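You operate a simulated robot arm through the tools that you are given. There is no shell and no other tool. Be economical: measure what you need, move in short steps, check, and stop when the job is done.

You are at the controls of a simulated robot arm. One attempt, no reset.

TASK
Put one of the stub rolls from the ink table top on top of the ream there.

Only the result counts: the job must be done as asked and must still hold three seconds after the hand-in. Knocking over, shifting, dropping, spilling or breaking anything else fails it.

THE ROBOT
A 7-joint arm with a two-finger parallel gripper, fixed in place. Base frame: the origin is at the foot of the arm, x ahead of it, y to its left, z up; the work surface is at about z = 0. Units: m, degrees, N and s.
With the tool pointing down near the work surface it reaches from about 0.24 to 0.62 m from the base axis. Its first joint turns from -66.0 to 66.0 degrees. Payload 2.6 kg.
The TCP is the grasp point between the finger pads, 0.03 m short of the fingertips. In the tool frame z runs along the fingers and y along their closing line. Largest opening 0.094 m; finger width 0.028, thickness 0.01; the body of the gripper, 0.05 by 0.096 m, starts 0.055 m behind the TCP.
Orientation is that of the tool frame in the base frame, as a unit quaternion [x, y, z, w]. With the fingers straight down and closing along the base's y, the tool's x points along the base's -x, its y along +y and its z along -z.

THE INTERFACE
- The arm moves only by the tool drive_tool. Its argument "steps" is one flat list of numbers, 5 for each row, row after row: the shift along the tool's x, y, z in mm, then the turn about the tool's z in degrees, then the gripper command, from -1 (fully open) to 1 (shut), values between in proportion. In form: [dx, dy, dz, yaw, hand, dx, dy, dz, yaw, hand, ...]. A call has 1 to 12 rows; each row shifts and turns the commanded pose from where the row before left it, along the tool's axes as they then stand. Each row takes 0.2 s and may step no farther than 0.05 m and 8.6 degrees from the row before; otherwise, or with a gripper value out of range, the whole call is refused. Where a pose cannot be reached the arm comes as near as it can. A force on the tool above 40 N (or 10 N above the force at the start of the call, whichever is more), or a blocked arm, ends the call early, and 0.2 s more pass. The fingers move at their own pace (about 0.072 m/s each) and stop on an object; they squeeze with about 42 N. The grip force told is the motor's: it shows also when the fingers shut on nothing. Time passes only in rows, and 0.2 s behind the last, so rows that do not move let the fingers close. The reply holds the time, the measured pose of the TCP, the force on the tool along the base axes, the opening and the grip force, in the units named above and with some noise.
- Cameras (640 x 400 px; columns grow to the right, rows downward): "scene" is fixed at [0.0096, 0.4119, 0.5667]; the picture's right is [-0.96, -0.29, 0.00], its down [-0.12, 0.40, -0.91] and it looks along [0.27, -0.87, -0.42] (base axes); focal length 318 px, centre (320, 200). "wrist" rides on the gripper at [-0.037, 0, -0.058] in the tool frame; the picture's right is [0.00, -1.00, 0.00], its down [0.97, 0.00, -0.24] and it looks along [0.24, 0.00, 0.97] (tool axes); focal length 218 px, centre (320, 200). There is no depth. A picture from a camera that has moved, and an enlarged one, comes with that camera's place and axes in the base frame and with its lens. The place of the scene camera against the robot may be out by one fixed shift of up to 0.018 m in any direction.
- camera(camera): a new picture of that camera. It takes no simulated time.
- close_up(camera, box): a new picture of the part [left, top, right, bottom] of that camera's present view, enlarged. It takes no simulated time.
- sign_off(): hands the job in; it is judged then, once.

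Go step by step. Nothing tells you positions but the pictures and the camera data: compare them with the known pose of the tool, close in by small moves and look again before you grip or let go. The budget is 90 turns and 36 pictures, counting those below and the enlarged ones. Unless the task says otherwise, let go and move clear before handing in, and close with one line.

The tools are called after "Emit:" as a command line: name --argument value ..., lists and objects as JSON in quotes. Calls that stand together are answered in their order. drive_tool: Moves the arm, as the interface text tells. Its arguments: {"type":"object","properties":{"steps":{"type":"array","items":{"type":"number"}}},"required":["steps"]} The other tools are called the same way: camera (camera) takes a picture; close_up (camera, box) takes an enlarged picture of a part of a camera's view; sign_off () hands the job in.

At the start:

```text
time: 0.0
position: [0.2724, -0.2741, 0.3643]
ee_rot: [0.0, 1.0, 0.001, 0.0]
ft_force: [-1.2, -0.5, 0.2]
opening: 0.094
grasp_force: 0.0
```

scene: 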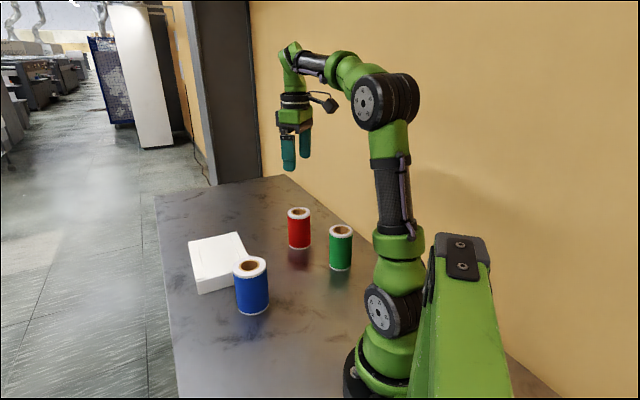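
wrist: 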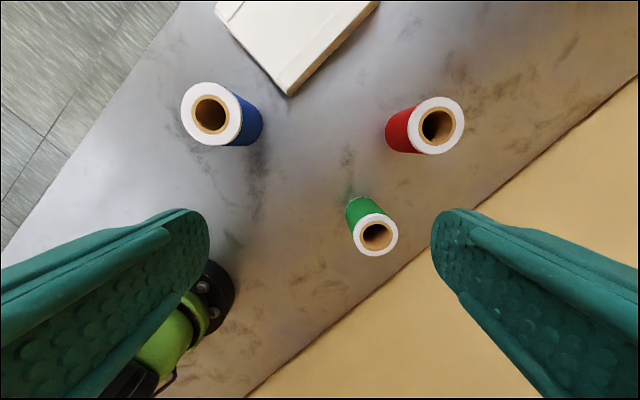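

The ream lies ahead, and the blue, red and green rolls stand around it. Blue looks easiest to reach, so I'll look closer to size everything.

Emit:
close_up --camera "scene" --box '[170, 180, 370, 330]'

Emit:
drive_tool --steps '[-40, 20, 0, 0, -1, -40, 20, 0, 0, -1, 0, 20, 0, 0, -1, 0, 0, 0, 0, -1]'

Emit:
camera --camera "wrist"

```text
2.67 times, centred on (270, 255) of scene
camera zoom: at [0.0096, 0.4119, 0.5667], right [-0.96, -0.29, 0.0], down [-0.12, 0.4, -0.91], along [0.27, -0.87, -0.42], focal length 847 px, centre (453, 53)
```

zoom: 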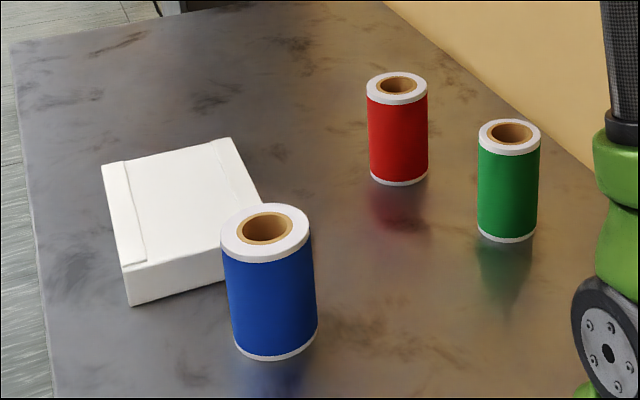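

```text
time: 1.0
position: [0.3537, -0.2121, 0.3633]
ee_rot: [0.0, 1.0, 0.0, 0.0]
ft_force: [-0.7, -0.3, -0.2]
opening: 0.0938
grasp_force: 0.1
```

```text
32 pictures are left
camera wrist: at [0.3933, -0.2113, 0.4226], right [0.0, -1.0, 0.0], down [-0.97, 0.0, 0.24], along [-0.24, 0.0, -0.97], focal length 218 px, centre (320, 200)
```

wrist: 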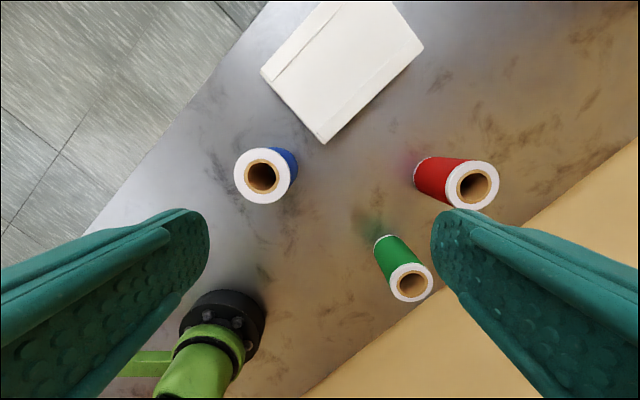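

From the two wrist views, the roll tops are at about z=0.11. Blue is about 83 mm wide, red about 74 mm at (0.338, -0.432), and green is near the joint limit. Red leaves the best finger clearance, so I'll move above it.

Emit:
drive_tool --steps '[8, -44, 0, 0, -1, 8, -44, 0, 0, -1, 0, -44, 0, 0, -1, 0, -44, 0, 0, -1, 0, -44, 0, 0, -1, 0, 0, 40, 0, -1, 0, 0, 40, 0, -1, 0, 0, 0, 0, -1]'

Emit:
camera --camera "wrist"

```text
time: 2.8
position: [0.3364, -0.3934, 0.2857]
ee_rot: [0.001, 1.0, -0.001, 0.001]
ft_force: [-0.2, -0.2, 1.0]
opening: 0.0941
grasp_force: 0.1
out of reach, approached as far as the arm can: row 5
```

```text
31 pictures are left
camera wrist: at [0.3746, -0.3918, 0.3445], right [0.0, -1.0, 0.0], down [-0.97, 0.0, 0.24], along [-0.24, 0.0, -0.97], focal length 218 px, centre (320, 200)
```

wrist: 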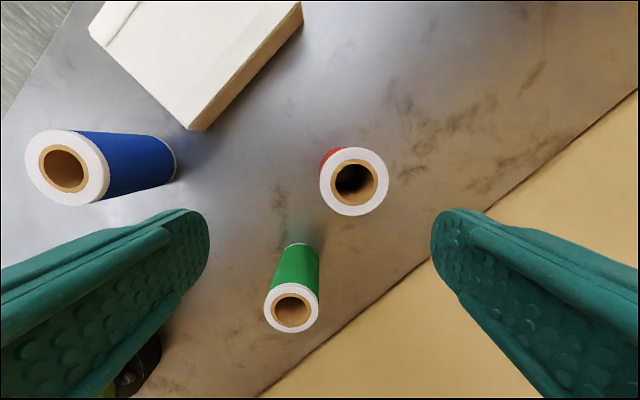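

Red's top centre now reads about (0.3375, -0.429). I'll line up over it and come down to z=0.19, still above the roll.

Emit:
drive_tool --steps '[0, 0, 40, 0, -1, 0, -18, 30, 0, -1, 0, -18, 20, 0, -1, 0, 0, 0, 0, -1]'

Emit:
camera --camera "wrist"

```text
time: 3.8
position: [0.3376, -0.428, 0.1977]
ee_rot: [0.0, 1.0, 0.001, 0.0]
ft_force: [0.7, -0.5, 0.4]
opening: 0.0941
grasp_force: 0.1
```

```text
30 pictures are left
camera wrist: at [0.3765, -0.4289, 0.2565], right [0.0, -1.0, 0.0], down [-0.97, 0.0, 0.24], along [-0.24, 0.0, -0.97], focal length 218 px, centre (320, 200)
```

wrist: 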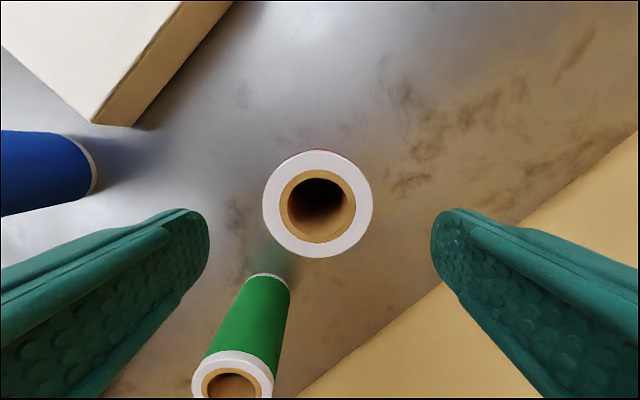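

Red is centred between the fingers to within about a millimetre. I'll descend straight to a grip height of about 0.082.

Emit:
drive_tool --steps '[0, 0, 30, 0, -1, 0, 0, 25, 0, -1, 0, 0, 20, 0, -1, 0, 0, 20, 0, -1, 0, 0, 20, 0, -1, 0, 0, 0, 0, -1]'

Emit:
camera --camera "wrist"

Emit:
close_up --camera "scene" --box '[170, 150, 370, 300]'

```text
time: 5.2
position: [0.338, -0.4293, 0.0822]
ee_rot: [0.001, 1.0, 0.0, 0.0]
ft_force: [0.1, 0.9, -0.6]
opening: 0.094
grasp_force: 0.0
```

```text
29 pictures are left
camera wrist: at [0.377, -0.4277, 0.1393], right [0.0, -1.0, 0.0], down [-0.97, 0.0, 0.24], along [-0.24, 0.0, -0.97], focal length 218 px, centre (320, 200)
```

wrist: 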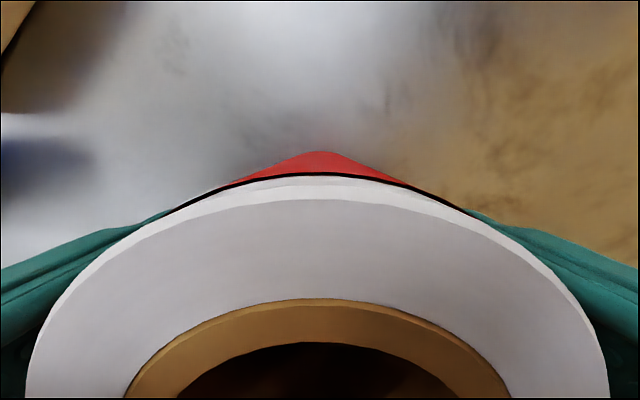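

```text
2.67 times, centred on (270, 225) of scene
camera zoom: at [0.0096, 0.4119, 0.5667], right [-0.96, -0.29, 0.0], down [-0.12, 0.4, -0.91], along [0.27, -0.87, -0.42], focal length 847 px, centre (453, 133)
```

zoom: 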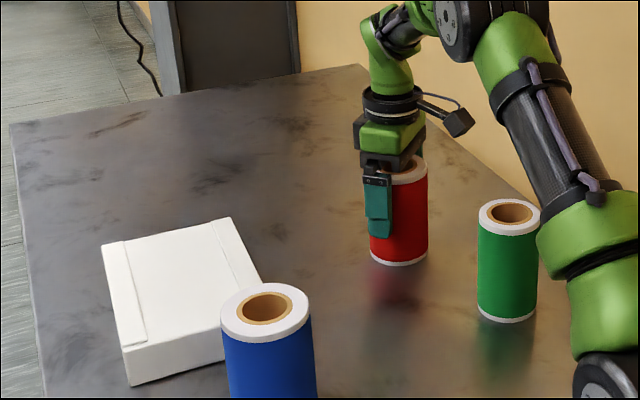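

The fingers straddle the red roll cleanly. I'll close them, wait, and then lift a little.

Emit:
drive_tool --steps '[0, 0, 0, 0, 1, 0, 0, 0, 0, 1, 0, 0, 0, 0, 1]'

Emit:
drive_tool --steps '[0, 0, -10, 0, 1, 0, 0, -20, 0, 1, 0, 0, -20, 0, 1, 0, 0, 0, 0, 1]'

Emit:
close_up --camera "scene" --box '[170, 150, 370, 300]'

```text
time: 6.0
position: [0.3386, -0.4291, 0.0809]
ee_rot: [0.0, 1.0, 0.0, 0.0]
ft_force: [0.0, 0.6, 0.4]
opening: 0.0733
grasp_force: 42.5
```

```text
time: 7.0
position: [0.3382, -0.4265, 0.13]
ee_rot: [0.0, 1.0, 0.0, 0.0]
ft_force: [-0.2, 0.6, -2.2]
opening: 0.0732
grasp_force: 41.9
```

```text
2.67 times, centred on (270, 225) of scene
camera zoom: at [0.0096, 0.4119, 0.5667], right [-0.96, -0.29, 0.0], down [-0.12, 0.4, -0.91], along [0.27, -0.87, -0.42], focal length 847 px, centre (453, 133)
```

zoom: 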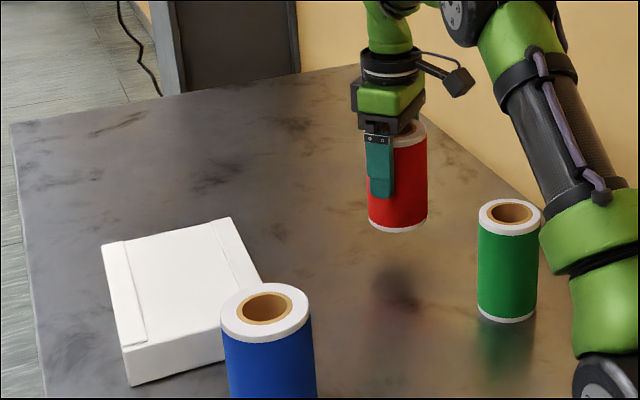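

The red roll is held firmly. The ream's near corner is at (0.398, -0.219), its top at about z=0.046, and its centre at about (0.52, -0.245). I'll raise the roll and carry it over.

Emit:
drive_tool --steps '[0, 0, -25, 0, 1, 0, 0, -25, 0, 1, -20, 31, 0, 0, 1, -25, 31, 0, 0, 1, -31, 31, 0, 0, 1, -31, 31, 0, 0, 1, -31, 31, 0, 0, 1, -31, 31, 0, 0, 1, 0, 0, 0, 0, 1, 0, 0, 0, 0, 1]'

Emit:
camera --camera "wrist"

Emit:
close_up --camera "scene" --box '[170, 150, 370, 300]'

```text
time: 9.2
position: [0.5037, -0.2387, 0.1785]
ee_rot: [0.0, 1.0, 0.0, 0.0]
ft_force: [-0.6, -0.3, -2.0]
opening: 0.0729
grasp_force: 42.0
```

```text
26 pictures are left
camera wrist: at [0.5429, -0.2379, 0.2365], right [0.0, -1.0, 0.0], down [-0.97, 0.0, 0.24], along [-0.24, 0.0, -0.97], focal length 218 px, centre (320, 200)
```

wrist: 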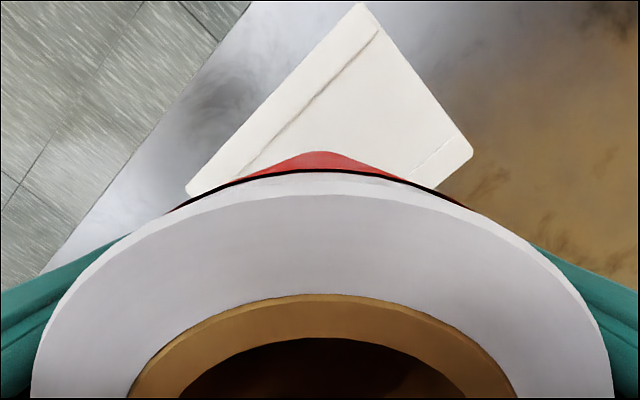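

```text
2.67 times, centred on (270, 225) of scene
camera zoom: at [0.0096, 0.4119, 0.5667], right [-0.96, -0.29, 0.0], down [-0.12, 0.4, -0.91], along [0.27, -0.87, -0.42], focal length 847 px, centre (453, 133)
```

zoom: 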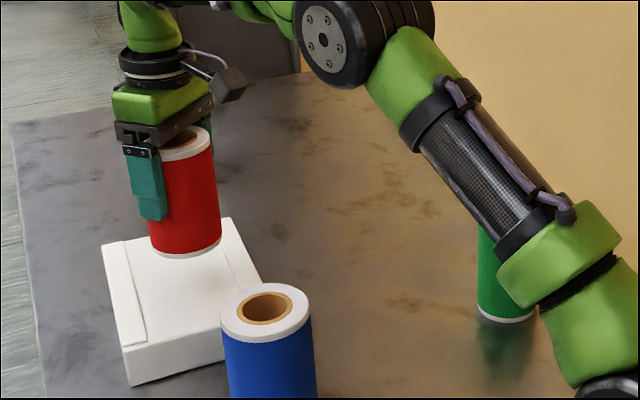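

The roll is over the middle of the ream, clear of the raised flap at the far edge and of the right-hand fold. I'll lower it, taking the last part in small steps and watching the force.

Emit:
drive_tool --steps '[0, 0, 15, 0, 1, 0, 0, 15, 0, 1, 0, 0, 10, 0, 1, 0, 0, 4, 0, 1, 0, 0, 0, 0, 1]'

Emit:
close_up --camera "scene" --box '[190, 190, 290, 290]'

```text
time: 10.4
position: [0.5052, -0.2403, 0.1359]
ee_rot: [0.001, 1.0, 0.0, 0.001]
ft_force: [-0.6, -0.7, -2.9]
opening: 0.0729
grasp_force: 42.0
```

```text
4.00 times, centred on (240, 240) of scene
camera zoom: at [0.0096, 0.4119, 0.5667], right [-0.96, -0.29, 0.0], down [-0.12, 0.4, -0.91], along [0.27, -0.87, -0.42], focal length 1270 px, centre (640, 40)
```

zoom: 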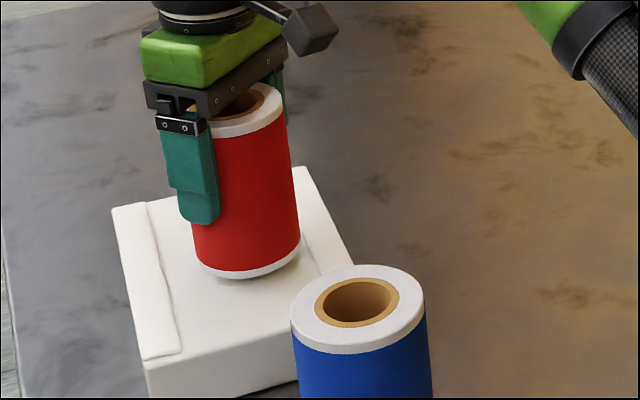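

Emit:
drive_tool --steps '[0, 0, 3, 0, 1, 0, 0, 2, 0, 1, 0, 0, 0, 0, 1]'

```text
time: 11.2
position: [0.5047, -0.2406, 0.1314]
ee_rot: [0.0, 1.0, 0.0, 0.0]
ft_force: [-0.3, 0.3, -2.5]
opening: 0.073
grasp_force: 42.3
```

There's no contact yet, so I'll keep lowering in 1–2 mm steps until the force rises.

Emit:
drive_tool --steps '[0, 0, 1.5, 0, 1, 0, 0, 0, 0, 1]'

Emit:
drive_tool --steps '[0, 0, 1.5, 0, 1, 0, 0, 0, 0, 1]'

```text
time: 11.8
position: [0.5056, -0.2402, 0.1286]
ee_rot: [-0.001, 1.0, 0.0, 0.001]
ft_force: [0.1, -0.3, -2.9]
opening: 0.0732
grasp_force: 41.9
```

```text
time: 12.4
position: [0.5049, -0.2398, 0.1272]
ee_rot: [0.0, 1.0, 0.0, 0.001]
ft_force: [0.8, 0.6, -1.7]
opening: 0.0732
grasp_force: 41.8
```

Emit:
drive_tool --steps '[0, 0, 1.5, 0, 1, 0, 0, 0, 0, 1]'

Emit:
close_up --camera "scene" --box '[190, 190, 290, 290]'

```text
time: 13.0
position: [0.506, -0.2411, 0.1263]
ee_rot: [0.0, 1.0, -0.001, 0.001]
ft_force: [-1.4, -1.6, 2.5]
opening: 0.0728
grasp_force: 42.2
```

```text
4.00 times, centred on (240, 240) of scene
camera zoom: at [0.0096, 0.4119, 0.5667], right [-0.96, -0.29, 0.0], down [-0.12, 0.4, -0.91], along [0.27, -0.87, -0.42], focal length 1270 px, centre (640, 40)
```

zoom: 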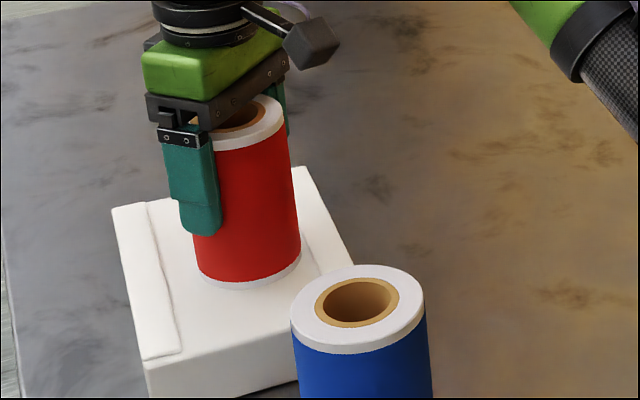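

The force has changed sign, so the roll is resting on the ream. I'll open the fingers and lift straight up.

Emit:
drive_tool --steps '[0, 0, 0, 0, -0.8, 0, 0, 0, 0, -1, 0, 0, 0, 0, -1, 0, 0, 0, 0, -1]'

Emit:
drive_tool --steps '[0, 0, -10, 0, -1, 0, 0, -20, 0, -1, 0, 0, -25, 0, -1, 0, 0, -30, 0, -1, 0, 0, 0, 0, -1]'

Emit:
camera --camera "scene"

```text
time: 14.0
position: [0.5059, -0.2396, 0.1258]
ee_rot: [-0.001, 1.0, 0.0, 0.0]
ft_force: [0.6, -0.2, -0.8]
opening: 0.0941
grasp_force: 0.1
```

```text
time: 15.2
position: [0.5044, -0.2416, 0.2102]
ee_rot: [0.0, 1.0, -0.001, 0.001]
ft_force: [-0.1, 0.0, -0.5]
opening: 0.0941
grasp_force: 0.0
```

```text
22 pictures are left
```

scene: 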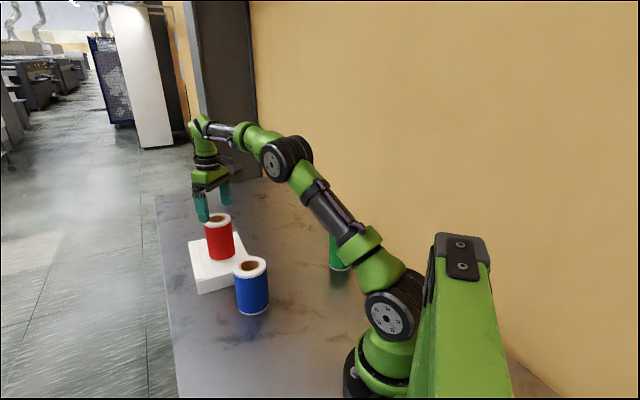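

The red roll stands upright on the ream and the fingers are clear above it. I'll back off a little more and check once.

Emit:
drive_tool --steps '[20, 0, -30, 0, -1, 20, 0, -30, 0, -1, 0, 0, 0, 0, -1]'

Emit:
close_up --camera "scene" --box '[170, 170, 370, 320]'

```text
time: 16.0
position: [0.4648, -0.2435, 0.2706]
ee_rot: [0.0, 1.0, 0.0, -0.001]
ft_force: [0.0, 0.3, 0.7]
opening: 0.094
grasp_force: 0.0
```

```text
2.67 times, centred on (270, 245) of scene
camera zoom: at [0.0096, 0.4119, 0.5667], right [-0.96, -0.29, 0.0], down [-0.12, 0.4, -0.91], along [0.27, -0.87, -0.42], focal length 847 px, centre (453, 80)
```

zoom: 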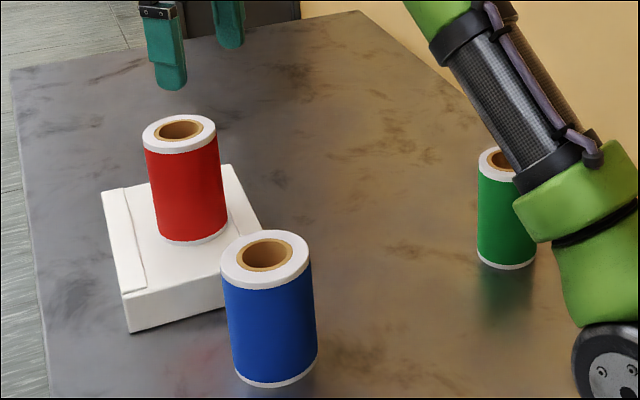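

The red roll stands on the ream, everything else looks unmoved, and the arm is clear, so I'm handing in.

Emit:
sign_off

```text
The job is handed in.
```

The red stub roll is standing upright on top of the ream, the blue and green rolls and the ream look unmoved, and the job is handed in.
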